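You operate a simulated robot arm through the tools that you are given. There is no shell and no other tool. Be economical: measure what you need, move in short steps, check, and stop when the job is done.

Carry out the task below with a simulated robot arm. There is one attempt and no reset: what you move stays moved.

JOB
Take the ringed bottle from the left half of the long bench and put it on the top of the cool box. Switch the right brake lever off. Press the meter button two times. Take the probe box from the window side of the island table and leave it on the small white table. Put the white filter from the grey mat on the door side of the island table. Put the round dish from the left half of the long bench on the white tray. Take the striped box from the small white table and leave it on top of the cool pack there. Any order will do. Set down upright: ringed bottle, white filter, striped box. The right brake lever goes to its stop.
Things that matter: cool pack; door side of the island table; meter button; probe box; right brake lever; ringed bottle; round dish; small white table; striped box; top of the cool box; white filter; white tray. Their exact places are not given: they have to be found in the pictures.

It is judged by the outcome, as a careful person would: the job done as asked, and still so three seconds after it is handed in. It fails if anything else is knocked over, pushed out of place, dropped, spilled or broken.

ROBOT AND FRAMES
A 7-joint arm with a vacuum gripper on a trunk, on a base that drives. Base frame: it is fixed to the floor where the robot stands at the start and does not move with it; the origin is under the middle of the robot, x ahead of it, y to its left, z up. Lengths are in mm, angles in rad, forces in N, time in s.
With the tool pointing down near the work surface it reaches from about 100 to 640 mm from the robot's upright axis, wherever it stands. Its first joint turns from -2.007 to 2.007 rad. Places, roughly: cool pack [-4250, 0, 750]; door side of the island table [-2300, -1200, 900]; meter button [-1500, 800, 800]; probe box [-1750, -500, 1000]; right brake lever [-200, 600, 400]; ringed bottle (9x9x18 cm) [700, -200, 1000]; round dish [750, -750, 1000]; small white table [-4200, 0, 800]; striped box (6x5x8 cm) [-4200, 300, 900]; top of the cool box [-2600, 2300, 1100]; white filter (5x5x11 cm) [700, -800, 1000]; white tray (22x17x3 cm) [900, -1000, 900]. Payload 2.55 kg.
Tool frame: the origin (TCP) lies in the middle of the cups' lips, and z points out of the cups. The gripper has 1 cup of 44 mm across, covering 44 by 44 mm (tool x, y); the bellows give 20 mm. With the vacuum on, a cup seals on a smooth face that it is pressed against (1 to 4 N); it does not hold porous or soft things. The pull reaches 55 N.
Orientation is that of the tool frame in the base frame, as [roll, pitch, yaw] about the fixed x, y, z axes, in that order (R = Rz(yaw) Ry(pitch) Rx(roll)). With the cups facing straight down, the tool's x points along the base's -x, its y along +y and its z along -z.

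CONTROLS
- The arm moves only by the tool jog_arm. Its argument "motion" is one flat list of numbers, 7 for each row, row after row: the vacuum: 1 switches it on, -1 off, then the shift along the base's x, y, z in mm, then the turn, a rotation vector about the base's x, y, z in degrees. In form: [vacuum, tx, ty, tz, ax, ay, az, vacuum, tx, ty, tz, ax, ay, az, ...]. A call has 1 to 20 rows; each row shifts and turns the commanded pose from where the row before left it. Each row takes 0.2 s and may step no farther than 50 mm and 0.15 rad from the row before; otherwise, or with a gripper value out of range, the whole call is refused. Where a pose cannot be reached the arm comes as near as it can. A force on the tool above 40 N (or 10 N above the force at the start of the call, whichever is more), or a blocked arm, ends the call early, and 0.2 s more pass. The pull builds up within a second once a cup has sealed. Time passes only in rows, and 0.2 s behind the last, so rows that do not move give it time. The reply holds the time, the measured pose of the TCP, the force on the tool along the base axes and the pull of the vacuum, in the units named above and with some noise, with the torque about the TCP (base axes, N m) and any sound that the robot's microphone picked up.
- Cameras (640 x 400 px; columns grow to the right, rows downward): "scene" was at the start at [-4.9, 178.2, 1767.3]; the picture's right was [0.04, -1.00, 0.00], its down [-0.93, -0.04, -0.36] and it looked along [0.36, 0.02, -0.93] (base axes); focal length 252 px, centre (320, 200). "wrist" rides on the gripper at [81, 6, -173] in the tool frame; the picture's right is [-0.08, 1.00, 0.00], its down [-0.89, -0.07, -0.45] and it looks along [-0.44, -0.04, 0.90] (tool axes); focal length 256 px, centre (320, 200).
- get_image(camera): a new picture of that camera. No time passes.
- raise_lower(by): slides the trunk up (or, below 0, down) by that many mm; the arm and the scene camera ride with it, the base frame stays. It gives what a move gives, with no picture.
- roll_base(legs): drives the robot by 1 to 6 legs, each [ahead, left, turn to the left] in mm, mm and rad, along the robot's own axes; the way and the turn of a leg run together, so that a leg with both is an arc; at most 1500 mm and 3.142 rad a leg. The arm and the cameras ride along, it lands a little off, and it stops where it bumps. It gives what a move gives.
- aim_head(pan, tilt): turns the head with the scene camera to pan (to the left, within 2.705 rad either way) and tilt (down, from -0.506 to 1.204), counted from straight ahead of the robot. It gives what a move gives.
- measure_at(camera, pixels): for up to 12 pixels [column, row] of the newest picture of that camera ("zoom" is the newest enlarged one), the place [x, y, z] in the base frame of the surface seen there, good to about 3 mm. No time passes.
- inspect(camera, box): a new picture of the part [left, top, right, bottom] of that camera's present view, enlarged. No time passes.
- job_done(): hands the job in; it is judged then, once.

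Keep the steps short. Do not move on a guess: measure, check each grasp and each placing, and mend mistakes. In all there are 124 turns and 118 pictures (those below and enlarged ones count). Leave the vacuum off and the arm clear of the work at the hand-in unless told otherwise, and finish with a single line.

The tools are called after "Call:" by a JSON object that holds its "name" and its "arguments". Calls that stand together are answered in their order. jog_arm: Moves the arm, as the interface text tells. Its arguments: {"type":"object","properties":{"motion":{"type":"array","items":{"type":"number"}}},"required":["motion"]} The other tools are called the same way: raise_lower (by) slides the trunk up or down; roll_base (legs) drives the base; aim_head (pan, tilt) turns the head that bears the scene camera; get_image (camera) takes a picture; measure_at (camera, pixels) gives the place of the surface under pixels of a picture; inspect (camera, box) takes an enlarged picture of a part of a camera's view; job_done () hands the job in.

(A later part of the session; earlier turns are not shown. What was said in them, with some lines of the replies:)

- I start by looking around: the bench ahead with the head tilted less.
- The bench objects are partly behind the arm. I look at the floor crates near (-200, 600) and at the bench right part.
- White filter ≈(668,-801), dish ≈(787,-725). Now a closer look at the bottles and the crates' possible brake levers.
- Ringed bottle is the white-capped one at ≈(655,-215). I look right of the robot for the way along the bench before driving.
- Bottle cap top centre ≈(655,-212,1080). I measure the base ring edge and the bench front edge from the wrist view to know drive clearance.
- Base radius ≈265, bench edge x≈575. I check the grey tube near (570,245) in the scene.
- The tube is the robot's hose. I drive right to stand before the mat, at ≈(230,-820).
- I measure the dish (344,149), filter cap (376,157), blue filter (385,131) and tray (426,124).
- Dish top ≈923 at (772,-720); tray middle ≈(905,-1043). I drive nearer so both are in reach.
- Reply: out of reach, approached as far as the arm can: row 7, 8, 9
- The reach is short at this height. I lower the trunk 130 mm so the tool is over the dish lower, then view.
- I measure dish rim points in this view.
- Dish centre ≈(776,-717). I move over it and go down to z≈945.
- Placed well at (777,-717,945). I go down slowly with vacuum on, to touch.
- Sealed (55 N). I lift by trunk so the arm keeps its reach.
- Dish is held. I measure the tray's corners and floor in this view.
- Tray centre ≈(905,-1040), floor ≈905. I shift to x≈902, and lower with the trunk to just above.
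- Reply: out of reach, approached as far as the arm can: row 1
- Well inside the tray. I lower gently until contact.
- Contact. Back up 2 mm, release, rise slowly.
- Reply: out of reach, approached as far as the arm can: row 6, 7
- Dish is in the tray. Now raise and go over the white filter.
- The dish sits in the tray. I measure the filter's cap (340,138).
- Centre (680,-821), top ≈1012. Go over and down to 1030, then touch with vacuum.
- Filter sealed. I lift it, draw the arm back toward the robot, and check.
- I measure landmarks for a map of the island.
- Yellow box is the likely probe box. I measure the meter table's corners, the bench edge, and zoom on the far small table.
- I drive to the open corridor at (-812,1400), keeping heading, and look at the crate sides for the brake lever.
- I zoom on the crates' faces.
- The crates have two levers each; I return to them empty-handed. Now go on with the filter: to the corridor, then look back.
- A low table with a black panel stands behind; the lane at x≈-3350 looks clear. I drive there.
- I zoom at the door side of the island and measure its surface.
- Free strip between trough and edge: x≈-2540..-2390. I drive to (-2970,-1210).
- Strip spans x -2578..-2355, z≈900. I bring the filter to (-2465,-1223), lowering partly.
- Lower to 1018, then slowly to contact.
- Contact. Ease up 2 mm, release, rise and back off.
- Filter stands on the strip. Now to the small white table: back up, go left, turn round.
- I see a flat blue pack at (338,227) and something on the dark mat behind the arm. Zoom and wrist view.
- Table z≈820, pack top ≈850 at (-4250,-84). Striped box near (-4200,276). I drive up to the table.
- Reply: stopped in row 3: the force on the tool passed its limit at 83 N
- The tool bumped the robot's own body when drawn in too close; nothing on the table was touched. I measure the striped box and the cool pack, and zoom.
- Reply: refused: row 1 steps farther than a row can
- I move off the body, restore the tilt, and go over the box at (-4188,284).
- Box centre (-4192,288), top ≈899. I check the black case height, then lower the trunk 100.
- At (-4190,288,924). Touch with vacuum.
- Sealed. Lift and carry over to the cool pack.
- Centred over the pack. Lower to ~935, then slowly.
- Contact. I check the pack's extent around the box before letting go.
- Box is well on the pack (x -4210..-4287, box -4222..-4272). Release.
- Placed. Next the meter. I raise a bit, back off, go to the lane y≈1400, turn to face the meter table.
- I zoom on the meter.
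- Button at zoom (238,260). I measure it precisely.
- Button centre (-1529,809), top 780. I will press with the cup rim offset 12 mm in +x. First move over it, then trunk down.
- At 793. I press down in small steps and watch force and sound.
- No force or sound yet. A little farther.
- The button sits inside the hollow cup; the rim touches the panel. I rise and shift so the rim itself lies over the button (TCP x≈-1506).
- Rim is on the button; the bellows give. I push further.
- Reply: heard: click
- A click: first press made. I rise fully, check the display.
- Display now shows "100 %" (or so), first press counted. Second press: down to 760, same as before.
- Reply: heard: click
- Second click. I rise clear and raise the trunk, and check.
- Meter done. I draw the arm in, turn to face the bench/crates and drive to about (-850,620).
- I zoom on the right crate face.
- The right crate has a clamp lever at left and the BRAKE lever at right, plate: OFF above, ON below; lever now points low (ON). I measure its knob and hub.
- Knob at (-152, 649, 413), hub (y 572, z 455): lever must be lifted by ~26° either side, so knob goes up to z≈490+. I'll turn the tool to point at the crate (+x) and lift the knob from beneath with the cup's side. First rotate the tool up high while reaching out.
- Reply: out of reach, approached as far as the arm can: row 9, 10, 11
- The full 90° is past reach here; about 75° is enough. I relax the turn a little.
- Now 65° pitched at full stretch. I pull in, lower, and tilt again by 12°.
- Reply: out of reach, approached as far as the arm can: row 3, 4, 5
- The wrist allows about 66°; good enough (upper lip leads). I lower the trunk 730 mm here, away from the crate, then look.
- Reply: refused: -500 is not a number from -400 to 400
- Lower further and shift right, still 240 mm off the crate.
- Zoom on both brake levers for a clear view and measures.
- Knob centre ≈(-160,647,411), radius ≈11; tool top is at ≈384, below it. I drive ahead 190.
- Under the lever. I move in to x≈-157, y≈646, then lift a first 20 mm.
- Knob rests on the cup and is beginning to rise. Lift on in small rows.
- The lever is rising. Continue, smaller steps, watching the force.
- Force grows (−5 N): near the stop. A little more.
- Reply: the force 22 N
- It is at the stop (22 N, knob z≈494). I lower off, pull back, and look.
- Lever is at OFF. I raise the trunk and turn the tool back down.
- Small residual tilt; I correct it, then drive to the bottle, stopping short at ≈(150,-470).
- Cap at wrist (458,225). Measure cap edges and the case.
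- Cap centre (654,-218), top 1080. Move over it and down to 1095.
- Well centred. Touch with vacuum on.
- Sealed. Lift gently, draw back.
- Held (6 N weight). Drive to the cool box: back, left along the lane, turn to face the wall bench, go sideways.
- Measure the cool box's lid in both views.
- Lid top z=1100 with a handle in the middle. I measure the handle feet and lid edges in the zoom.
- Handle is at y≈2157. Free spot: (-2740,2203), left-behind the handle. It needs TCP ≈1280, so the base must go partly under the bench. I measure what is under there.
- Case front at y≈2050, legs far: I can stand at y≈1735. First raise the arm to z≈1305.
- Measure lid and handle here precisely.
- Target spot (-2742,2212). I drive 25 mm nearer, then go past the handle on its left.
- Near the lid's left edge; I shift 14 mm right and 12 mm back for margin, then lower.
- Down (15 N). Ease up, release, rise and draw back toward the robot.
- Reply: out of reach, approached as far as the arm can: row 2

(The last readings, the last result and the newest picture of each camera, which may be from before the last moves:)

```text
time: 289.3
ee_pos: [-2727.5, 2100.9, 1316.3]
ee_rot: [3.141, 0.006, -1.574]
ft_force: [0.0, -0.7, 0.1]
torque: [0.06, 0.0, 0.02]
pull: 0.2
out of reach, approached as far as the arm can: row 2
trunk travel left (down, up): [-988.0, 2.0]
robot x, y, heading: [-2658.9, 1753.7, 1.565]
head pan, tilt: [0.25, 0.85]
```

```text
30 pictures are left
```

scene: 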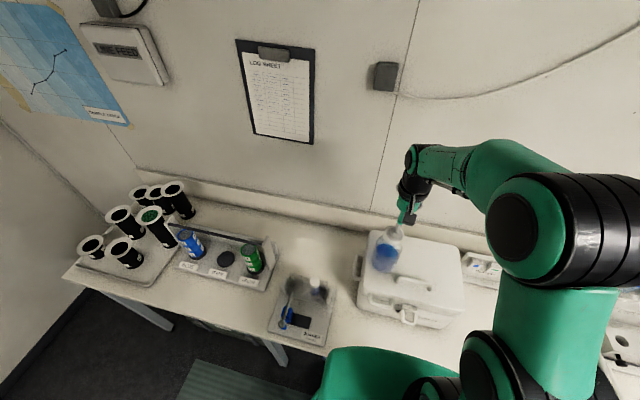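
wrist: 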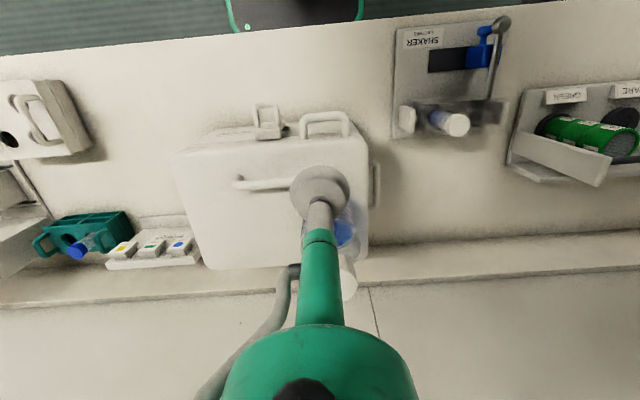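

Bottle stands on the lid. Now go to the probe box: back, right along the lane, turn left, along the island's window side.

Call:
{"name": "roll_base", "arguments": {"legs": [[-370, 0, 0], [0, -1500, 0], [0, -40, 0], [0, 0, 1.5708], [0, 1450, 0], [0, 400, 0]]}}

Call:
{"name": "aim_head", "arguments": {"pan": 0.1, "tilt": 0.9}}

Call:
{"name": "get_image", "arguments": {"camera": "scene"}}

Call:
{"name": "get_image", "arguments": {"camera": "wrist"}}

```text
time: 311.9
ee_pos: [-1417.0, -546.8, 1316.0]
ee_rot: [3.14, 0.004, 0.012]
ft_force: [-0.4, 0.2, 0.5]
torque: [0.02, -0.01, 0.01]
pull: 0.1
trunk travel left (down, up): [-988.0, 2.0]
robot x, y, heading: [-1070.2, -466.7, -3.128]
head pan, tilt: [0.25, 0.85]
```

```text
time: 312.6
ee_pos: [-1416.0, -546.3, 1315.9]
ee_rot: [-3.142, 0.004, 0.013]
ft_force: [-0.1, 0.7, -0.1]
torque: [-0.02, -0.01, -0.03]
pull: 0.0
trunk travel left (down, up): [-988.0, 2.0]
robot x, y, heading: [-1067.3, -466.5, -3.125]
head pan, tilt: [0.099, 0.901]
```

```text
29 pictures are left
```

scene: 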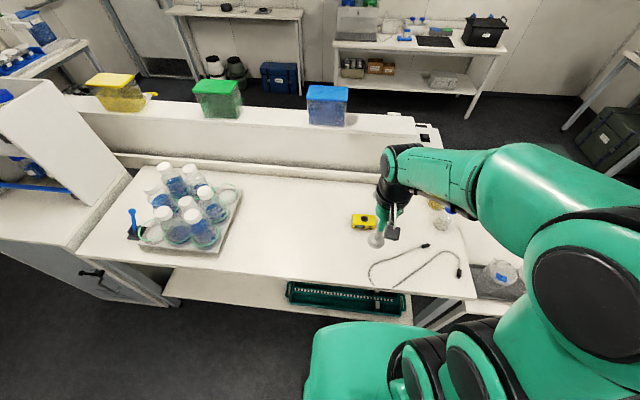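

```text
28 pictures are left
```

wrist: 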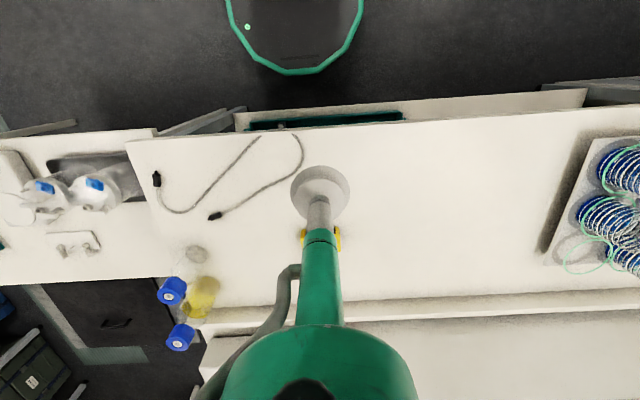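

Zoom on the yellow box.

Call:
{"name": "inspect", "arguments": {"camera": "scene", "box": [335, 195, 395, 245]}}

Call:
{"name": "measure_at", "arguments": {"camera": "zoom", "pixels": [[200, 180], [260, 170], [320, 180], [200, 220], [320, 220], [280, 160], [300, 240]]}}

```text
8.00 times, centred on (365, 220) of scene
```

zoom: 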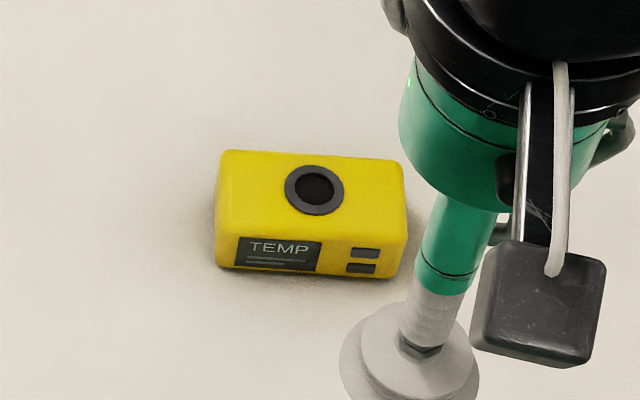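

```text
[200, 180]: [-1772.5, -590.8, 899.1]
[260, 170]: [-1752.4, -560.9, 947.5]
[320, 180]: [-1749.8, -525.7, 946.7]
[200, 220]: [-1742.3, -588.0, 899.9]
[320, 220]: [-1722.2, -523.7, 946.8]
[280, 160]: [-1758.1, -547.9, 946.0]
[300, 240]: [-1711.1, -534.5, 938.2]
```

The ring (socket) is in the middle of the top: ring ≈35 mm, cup 44 mm. I will try to seal around it. Drive nearer and lower the trunk.

Call:
{"name": "roll_base", "arguments": {"legs": [[115, 0, -0.012]]}}

Call:
{"name": "raise_lower", "arguments": {"by": -150}}

Call:
{"name": "jog_arm", "arguments": {"motion": [-1, -35, 0, -10, 0, 0, 0, -1, -35, 0, -10, 0, 0, 0, -1, -35, 0, -10, 0, 0, 0, -1, -35, 5, -15, 0, 0, 0]}}

Call:
{"name": "get_image", "arguments": {"camera": "wrist"}}

```text
time: 313.9
ee_pos: [-1532.1, -543.8, 1315.6]
ee_rot: [3.14, 0.005, -0.001]
ft_force: [0.0, -0.5, 0.1]
torque: [0.04, -0.03, -0.02]
pull: 0.1
trunk travel left (down, up): [-988.0, 2.0]
robot x, y, heading: [-1188.5, -471.2, -3.143]
head pan, tilt: [0.099, 0.901]
```

```text
time: 315.6
ee_pos: [-1533.2, -542.8, 1165.0]
ee_rot: [-3.141, 0.005, 0.001]
ft_force: [1.3, -0.4, -0.5]
torque: [0.0, 0.02, 0.01]
pull: 0.0
trunk travel left (down, up): [-838.0, 152.0]
robot x, y, heading: [-1184.7, -469.2, -3.143]
head pan, tilt: [0.099, 0.901]
```

```text
time: 316.6
ee_pos: [-1674.8, -535.2, 1119.5]
ee_rot: [-3.141, 0.002, 0.0]
ft_force: [0.7, 0.1, -0.2]
torque: [-0.01, -0.02, -0.01]
pull: 0.1
trunk travel left (down, up): [-838.0, 152.0]
robot x, y, heading: [-1187.5, -471.8, -3.139]
head pan, tilt: [0.099, 0.901]
```

```text
26 pictures are left
```

wrist: 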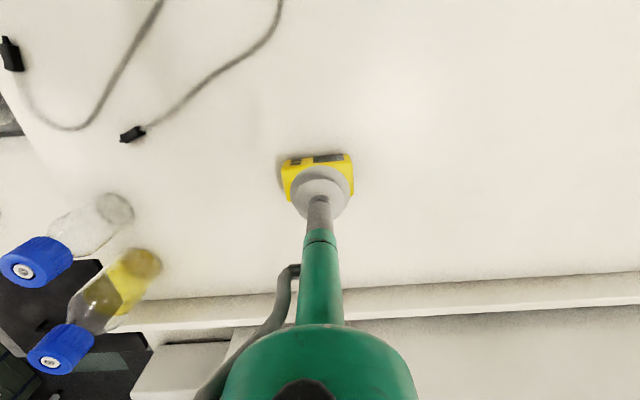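

Call:
{"name": "jog_arm", "arguments": {"motion": [-1, -34, 4, -5, 0, 0, 0, -1, -34, 3, -5, 0, 0, 0]}}

Call:
{"name": "inspect", "arguments": {"camera": "wrist", "box": [270, 90, 370, 170]}}

```text
time: 317.2
ee_pos: [-1732.5, -529.2, 1100.4]
ee_rot: [3.141, 0.003, 0.0]
ft_force: [-1.0, 0.1, -0.2]
torque: [0.0, 0.02, -0.01]
pull: 0.1
out of reach, approached as far as the arm can: row 2
trunk travel left (down, up): [-838.0, 152.0]
robot x, y, heading: [-1184.6, -471.9, -3.145]
head pan, tilt: [0.099, 0.901]
```

```text
5.00 times, centred on (320, 130) of wrist
```

zoom: 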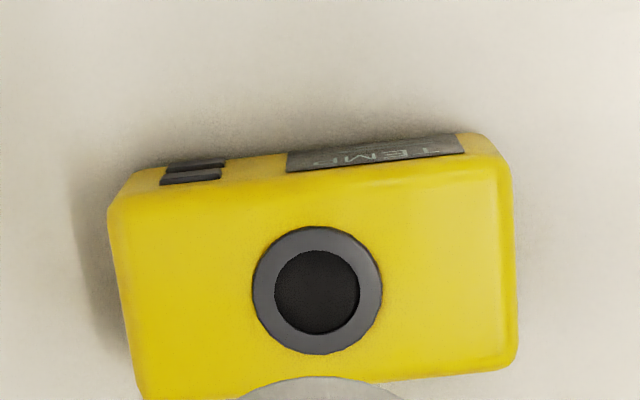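

Call:
{"name": "measure_at", "arguments": {"camera": "zoom", "pixels": [[260, 290], [376, 290], [317, 232], [317, 349], [317, 290], [120, 210], [505, 180], [510, 340], [440, 270], [180, 290], [290, 172]]}}

```text
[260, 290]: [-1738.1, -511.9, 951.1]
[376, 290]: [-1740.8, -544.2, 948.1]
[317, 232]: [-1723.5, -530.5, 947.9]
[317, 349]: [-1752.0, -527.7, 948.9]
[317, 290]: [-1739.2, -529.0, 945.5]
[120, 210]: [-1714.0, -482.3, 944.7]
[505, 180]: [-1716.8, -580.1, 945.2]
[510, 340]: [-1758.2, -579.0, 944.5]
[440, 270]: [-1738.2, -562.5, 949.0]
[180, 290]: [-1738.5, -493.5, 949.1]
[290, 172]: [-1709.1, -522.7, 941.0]
```

Ring dia 34 mm at (-1739,-529), top ≈948; cup lip fits around it on the flat top. Go down.

Call:
{"name": "jog_arm", "arguments": {"motion": [-1, -4, 0, -40, 0, 0, 0, -1, -2, 0, -40, 0, 0, 0, -1, 0, 0, -40, 0, 0, 0, -1, 0, 0, -15, 0, 0, 0]}}

```text
time: 318.2
ee_pos: [-1738.7, -530.5, 965.8]
ee_rot: [-3.141, 0.006, 0.0]
ft_force: [-0.6, 0.0, -0.9]
torque: [0.02, 0.01, 0.02]
pull: 0.0
trunk travel left (down, up): [-838.0, 152.0]
robot x, y, heading: [-1182.3, -473.7, -3.142]
head pan, tilt: [0.099, 0.901]
```

Call:
{"name": "jog_arm", "arguments": {"motion": [1, 0, 1, -8, 0, 0, 0, 1, 0, 0, -7, 0, 0, 0, 1, 0, 0, -3, 0, 0, 0, 1, 0, 0, -2, 0, 0, 0, 1, 0, 0, 0, 0, 0, 0, 1, 0, 0, 0, 0, 0, 0]}}

```text
time: 319.6
ee_pos: [-1737.0, -529.0, 946.0]
ee_rot: [-3.141, 0.005, 0.0]
ft_force: [0.3, -1.4, 0.5]
torque: [0.07, -0.13, -0.04]
pull: 55.5
trunk travel left (down, up): [-838.0, 152.0]
robot x, y, heading: [-1183.3, -468.6, -3.139]
head pan, tilt: [0.099, 0.901]
```

Sealed. Lift with trunk, draw back, then drive round to the small table.

Call:
{"name": "raise_lower", "arguments": {"by": 150}}

Call:
{"name": "jog_arm", "arguments": {"motion": [1, 40, 0, 0, 0, 0, 0, 1, 40, 0, 0, 0, 0, 0, 1, 40, 0, 10, 0, 0, 0, 1, 40, 0, 10, 0, 0, 0]}}

Call:
{"name": "get_image", "arguments": {"camera": "wrist"}}

```text
time: 321.4
ee_pos: [-1737.5, -527.2, 1095.3]
ee_rot: [3.141, 0.003, 0.001]
ft_force: [0.6, 0.0, -4.5]
torque: [-0.03, -0.03, 0.01]
pull: 54.5
trunk travel left (down, up): [-988.0, 2.0]
robot x, y, heading: [-1183.4, -470.7, -3.141]
head pan, tilt: [0.099, 0.901]
```

```text
time: 322.4
ee_pos: [-1573.8, -527.8, 1116.5]
ee_rot: [3.139, 0.006, 0.002]
ft_force: [0.8, -0.2, -4.2]
torque: [0.01, 0.01, 0.01]
pull: 55.0
trunk travel left (down, up): [-988.0, 2.0]
robot x, y, heading: [-1184.0, -469.3, -3.138]
head pan, tilt: [0.099, 0.901]
```

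```text
24 pictures are left
```

wrist: 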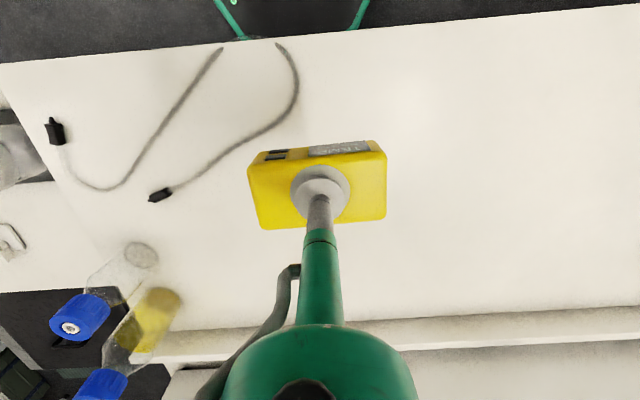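

Held. Drive: back, up to the lane, along to x≈-3380, then down to y≈200.

Call:
{"name": "roll_base", "arguments": {"legs": [[-85, 0, 0], [0, -1450, 0], [0, -420, 0], [1400, 0, 0], [850, 0, 0], [0, 1150, 0]]}}

Call:
{"name": "get_image", "arguments": {"camera": "wrist"}}

```text
time: 348.6
ee_pos: [-3759.8, 194.0, 1116.1]
ee_rot: [-3.141, 0.003, -0.011]
ft_force: [1.0, -0.3, -4.1]
torque: [-0.01, 0.0, -0.03]
pull: 54.5
trunk travel left (down, up): [-988.0, 2.0]
robot x, y, heading: [-3369.4, 246.5, 3.13]
head pan, tilt: [0.099, 0.901]
```

```text
23 pictures are left
```

wrist: 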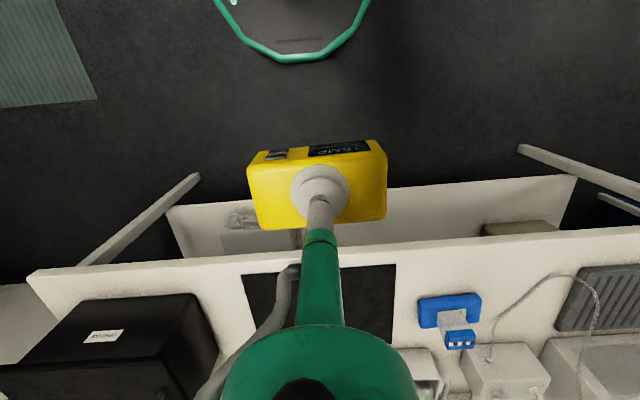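

Striped box still on the pack. Drive ahead 400 and measure the free spot.

Call:
{"name": "roll_base", "arguments": {"legs": [[400, 0, 0.01]]}}

Call:
{"name": "get_image", "arguments": {"camera": "wrist"}}

```text
time: 351.1
ee_pos: [-4157.9, 193.7, 1116.0]
ee_rot: [3.141, 0.002, -0.004]
ft_force: [0.0, 0.2, -4.9]
torque: [0.02, -0.02, -0.02]
pull: 54.8
trunk travel left (down, up): [-988.0, 2.0]
robot x, y, heading: [-3768.5, 254.9, 3.137]
head pan, tilt: [0.099, 0.901]
```

```text
22 pictures are left
```

wrist: 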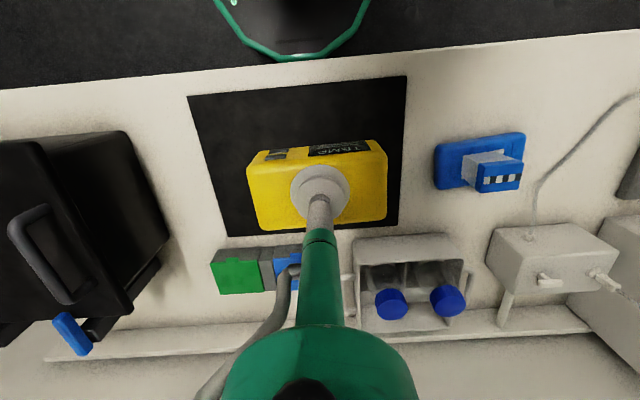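

Call:
{"name": "measure_at", "arguments": {"camera": "wrist", "pixels": [[190, 100], [222, 230], [400, 80], [130, 140], [165, 235], [170, 150], [195, 200], [405, 150], [436, 160], [205, 160], [165, 190], [420, 200]]}}

```text
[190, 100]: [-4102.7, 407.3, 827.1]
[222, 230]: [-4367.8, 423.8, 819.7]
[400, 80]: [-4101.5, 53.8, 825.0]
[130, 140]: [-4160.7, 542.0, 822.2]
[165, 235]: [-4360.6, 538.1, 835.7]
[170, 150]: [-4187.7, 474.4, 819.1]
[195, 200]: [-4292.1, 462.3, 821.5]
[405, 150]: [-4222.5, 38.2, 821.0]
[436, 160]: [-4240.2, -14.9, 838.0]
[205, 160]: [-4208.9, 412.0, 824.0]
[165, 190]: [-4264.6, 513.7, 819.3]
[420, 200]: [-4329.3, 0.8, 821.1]
```

A bare spot lies in front of the cool pack. I measure the table's front edge there.

Call:
{"name": "measure_at", "arguments": {"camera": "wrist", "pixels": [[420, 56], [470, 50], [520, 46], [470, 70], [470, 100], [440, 110], [520, 120], [440, 142], [522, 134], [470, 136]]}}

```text
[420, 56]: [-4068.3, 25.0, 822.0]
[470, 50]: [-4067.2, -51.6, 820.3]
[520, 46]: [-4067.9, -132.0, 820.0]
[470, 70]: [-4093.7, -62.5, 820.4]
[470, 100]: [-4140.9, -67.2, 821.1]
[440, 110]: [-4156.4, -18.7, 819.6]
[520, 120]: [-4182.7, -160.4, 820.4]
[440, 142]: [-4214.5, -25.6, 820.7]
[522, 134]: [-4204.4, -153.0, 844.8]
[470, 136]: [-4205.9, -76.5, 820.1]
```

Bare strip x -4068..-4205. Target (-4138,-60). Move over it, then lower the trunk.

Call:
{"name": "jog_arm", "arguments": {"motion": [1, 4, -43, 0, 0, 0, 0, 1, 4, -43, 0, 0, 0, 0, 1, 4, -42, 0, 0, 0, 0, 1, 4, -42, 0, 0, 0, 0, 1, 4, -42, 0, 0, 0, 0, 1, 0, -42, 0, 0, 0, 0]}}

Call:
{"name": "raise_lower", "arguments": {"by": -190}}

Call:
{"name": "get_image", "arguments": {"camera": "wrist"}}

Call:
{"name": "get_image", "arguments": {"camera": "scene"}}

```text
time: 352.5
ee_pos: [-4139.2, -61.0, 1117.2]
ee_rot: [-3.139, 0.003, -0.004]
ft_force: [0.7, -0.6, -4.5]
torque: [0.02, -0.02, -0.03]
pull: 54.1
trunk travel left (down, up): [-988.0, 2.0]
robot x, y, heading: [-3770.6, 251.0, 3.139]
head pan, tilt: [0.099, 0.901]
```

```text
time: 354.6
ee_pos: [-4139.0, -59.6, 927.5]
ee_rot: [-3.14, 0.003, -0.004]
ft_force: [0.5, -0.3, -4.3]
torque: [-0.04, -0.07, 0.01]
pull: 54.9
trunk travel left (down, up): [-798.0, 192.0]
robot x, y, heading: [-3770.7, 252.6, 3.139]
head pan, tilt: [0.099, 0.901]
```

```text
21 pictures are left
```

wrist: 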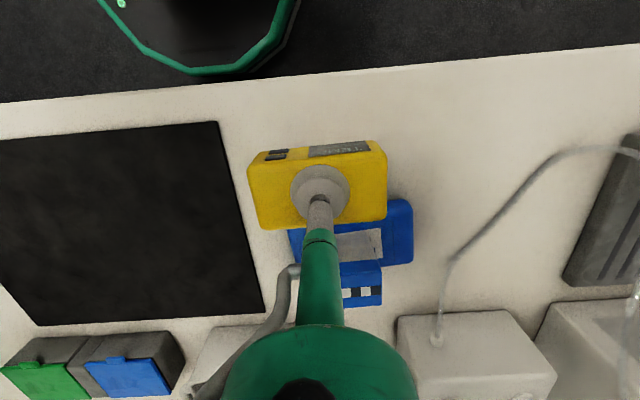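

```text
20 pictures are left
```

scene: 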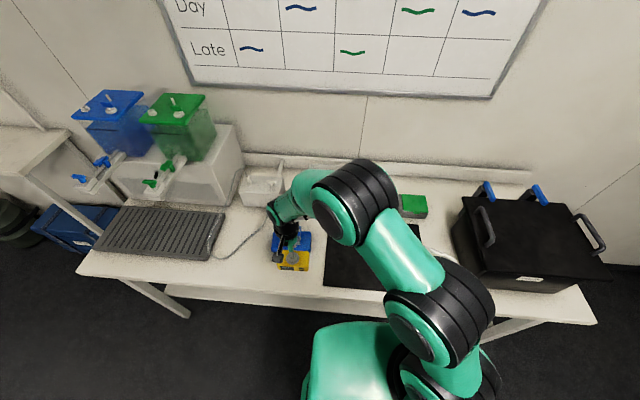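

Clear. I lower slowly, shifting 6 mm toward the front edge for margin.

Call:
{"name": "jog_arm", "arguments": {"motion": [1, 6, 0, -20, 0, 0, 0, 1, 0, 0, -20, 0, 0, 0, 1, 0, 0, -12, 0, 0, 0, 1, 0, 0, -4, 0, 0, 0]}}

Call:
{"name": "jog_arm", "arguments": {"motion": [1, 0, 0, -3, 0, 0, 0, 1, 0, 0, -2, 0, 0, 0]}}

```text
time: 355.6
ee_pos: [-4134.6, -60.1, 871.2]
ee_rot: [3.141, 0.004, -0.005]
ft_force: [1.4, -0.5, -4.7]
torque: [0.01, -0.02, 0.0]
pull: 55.3
trunk travel left (down, up): [-798.0, 192.0]
robot x, y, heading: [-3769.3, 247.2, 3.139]
head pan, tilt: [0.099, 0.901]
```

```text
time: 356.2
ee_pos: [-4133.4, -58.6, 866.3]
ee_rot: [3.141, 0.004, -0.002]
ft_force: [1.0, 0.6, -3.5]
torque: [0.02, 0.0, -0.02]
pull: 54.5
trunk travel left (down, up): [-798.0, 192.0]
robot x, y, heading: [-3771.2, 247.9, 3.141]
head pan, tilt: [0.099, 0.901]
```

Call:
{"name": "jog_arm", "arguments": {"motion": [1, 0, 0, -1.5, 0, 0, 0, 1, 0, 0, -1, 0, 0, 0]}}

```text
time: 356.8
ee_pos: [-4132.7, -59.7, 866.9]
ee_rot: [3.14, 0.006, -0.003]
ft_force: [2.3, 0.9, 9.5]
torque: [0.21, -0.08, -0.04]
pull: 54.8
trunk travel left (down, up): [-798.0, 192.0]
robot x, y, heading: [-3768.4, 245.4, 3.138]
head pan, tilt: [0.099, 0.901]
```

Contact. Release and rise.

Call:
{"name": "jog_arm", "arguments": {"motion": [-1, 0, 0, 1, 0, 0, 0, -1, 0, 0, 0, 0, 0, 0, -1, 0, 0, 0, 0, 0, 0, -1, 0, 0, 5, 0, 0, 0, -1, 0, 0, 15, 0, 0, 0, -1, 0, 0, 40, 0, 0, 0, -1, 0, 0, 45, 0, 0, 0, -1, 0, 40, 20, 0, 0, 0, -1, 0, 45, 0, 0, 0, 0]}}

Call:
{"name": "raise_lower", "arguments": {"by": 150}}

Call:
{"name": "get_image", "arguments": {"camera": "wrist"}}

```text
time: 358.8
ee_pos: [-4133.4, 23.6, 988.9]
ee_rot: [3.141, 0.003, -0.005]
ft_force: [-0.4, 0.0, -0.9]
torque: [-0.02, -0.02, 0.03]
pull: 0.0
trunk travel left (down, up): [-798.0, 192.0]
robot x, y, heading: [-3767.6, 246.9, 3.136]
head pan, tilt: [0.099, 0.901]
```

```text
time: 360.5
ee_pos: [-4133.8, 23.5, 1139.3]
ee_rot: [-3.141, 0.003, -0.004]
ft_force: [0.1, 0.3, -0.3]
torque: [0.02, -0.02, 0.02]
pull: 0.1
trunk travel left (down, up): [-948.0, 42.0]
robot x, y, heading: [-3769.0, 254.0, 3.14]
head pan, tilt: [0.099, 0.901]
```

```text
19 pictures are left
```

wrist: 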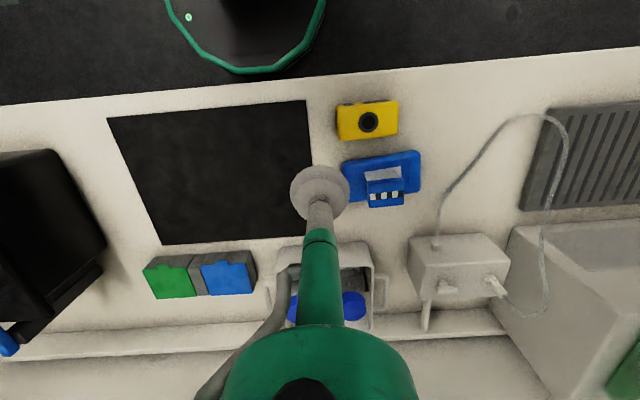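

Both boxes sit well. I back off and check the bottle and the filter from afar.

Call:
{"name": "roll_base", "arguments": {"legs": [[-400, 0, 0]]}}

Call:
{"name": "aim_head", "arguments": {"pan": -2.2, "tilt": 0.4}}

Call:
{"name": "get_image", "arguments": {"camera": "scene"}}

Call:
{"name": "aim_head", "arguments": {"pan": 2.2, "tilt": 0.5}}

Call:
{"name": "get_image", "arguments": {"camera": "scene"}}

```text
time: 363.0
ee_pos: [-3730.9, 22.2, 1138.1]
ee_rot: [-3.141, 0.005, -0.004]
ft_force: [0.2, 0.1, 0.1]
torque: [0.01, 0.04, 0.0]
pull: 0.2
trunk travel left (down, up): [-948.0, 42.0]
robot x, y, heading: [-3365.3, 245.7, 3.137]
head pan, tilt: [0.099, 0.901]
```

```text
time: 365.2
ee_pos: [-3729.0, 22.1, 1138.8]
ee_rot: [-3.141, 0.005, -0.003]
ft_force: [0.1, -0.4, 0.5]
torque: [0.02, 0.0, 0.01]
pull: 0.1
trunk travel left (down, up): [-948.0, 42.0]
robot x, y, heading: [-3359.9, 248.7, 3.14]
head pan, tilt: [-2.201, 0.4]
```

```text
18 pictures are left
```

scene: 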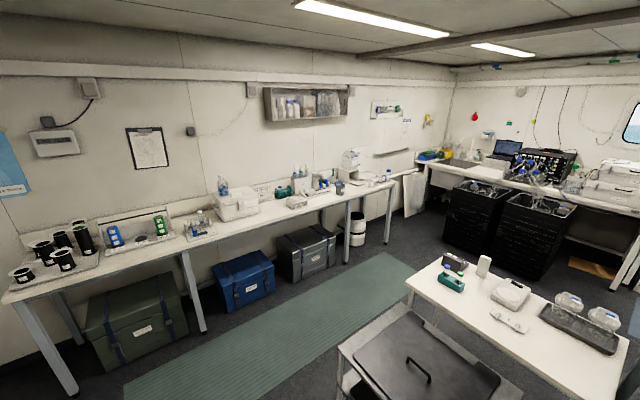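

```text
time: 368.7
ee_pos: [-3729.5, 22.6, 1138.9]
ee_rot: [3.141, 0.003, -0.005]
ft_force: [-0.5, 0.1, -0.3]
torque: [0.01, 0.0, 0.0]
pull: 0.1
trunk travel left (down, up): [-948.0, 42.0]
robot x, y, heading: [-3362.2, 250.8, 3.141]
head pan, tilt: [2.201, 0.499]
```

```text
17 pictures are left
```

scene: 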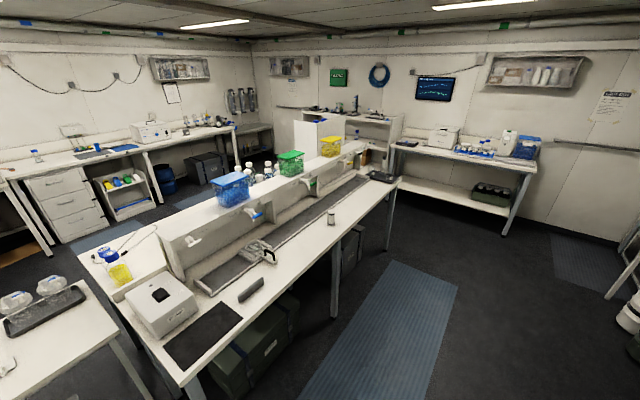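

The bottle stands on the cool box at (222,185) and the filter stands upright on the door side at (331,217). The vacuum is off and the arm is clear, so I hand in.

Call:
{"name": "job_done", "arguments": {}}

```text
The job is handed in.
```

All seven tasks are done and handed in: I checked each one in the pictures or by the robot's readings, and nothing was knocked over, dropped or pushed out of place.
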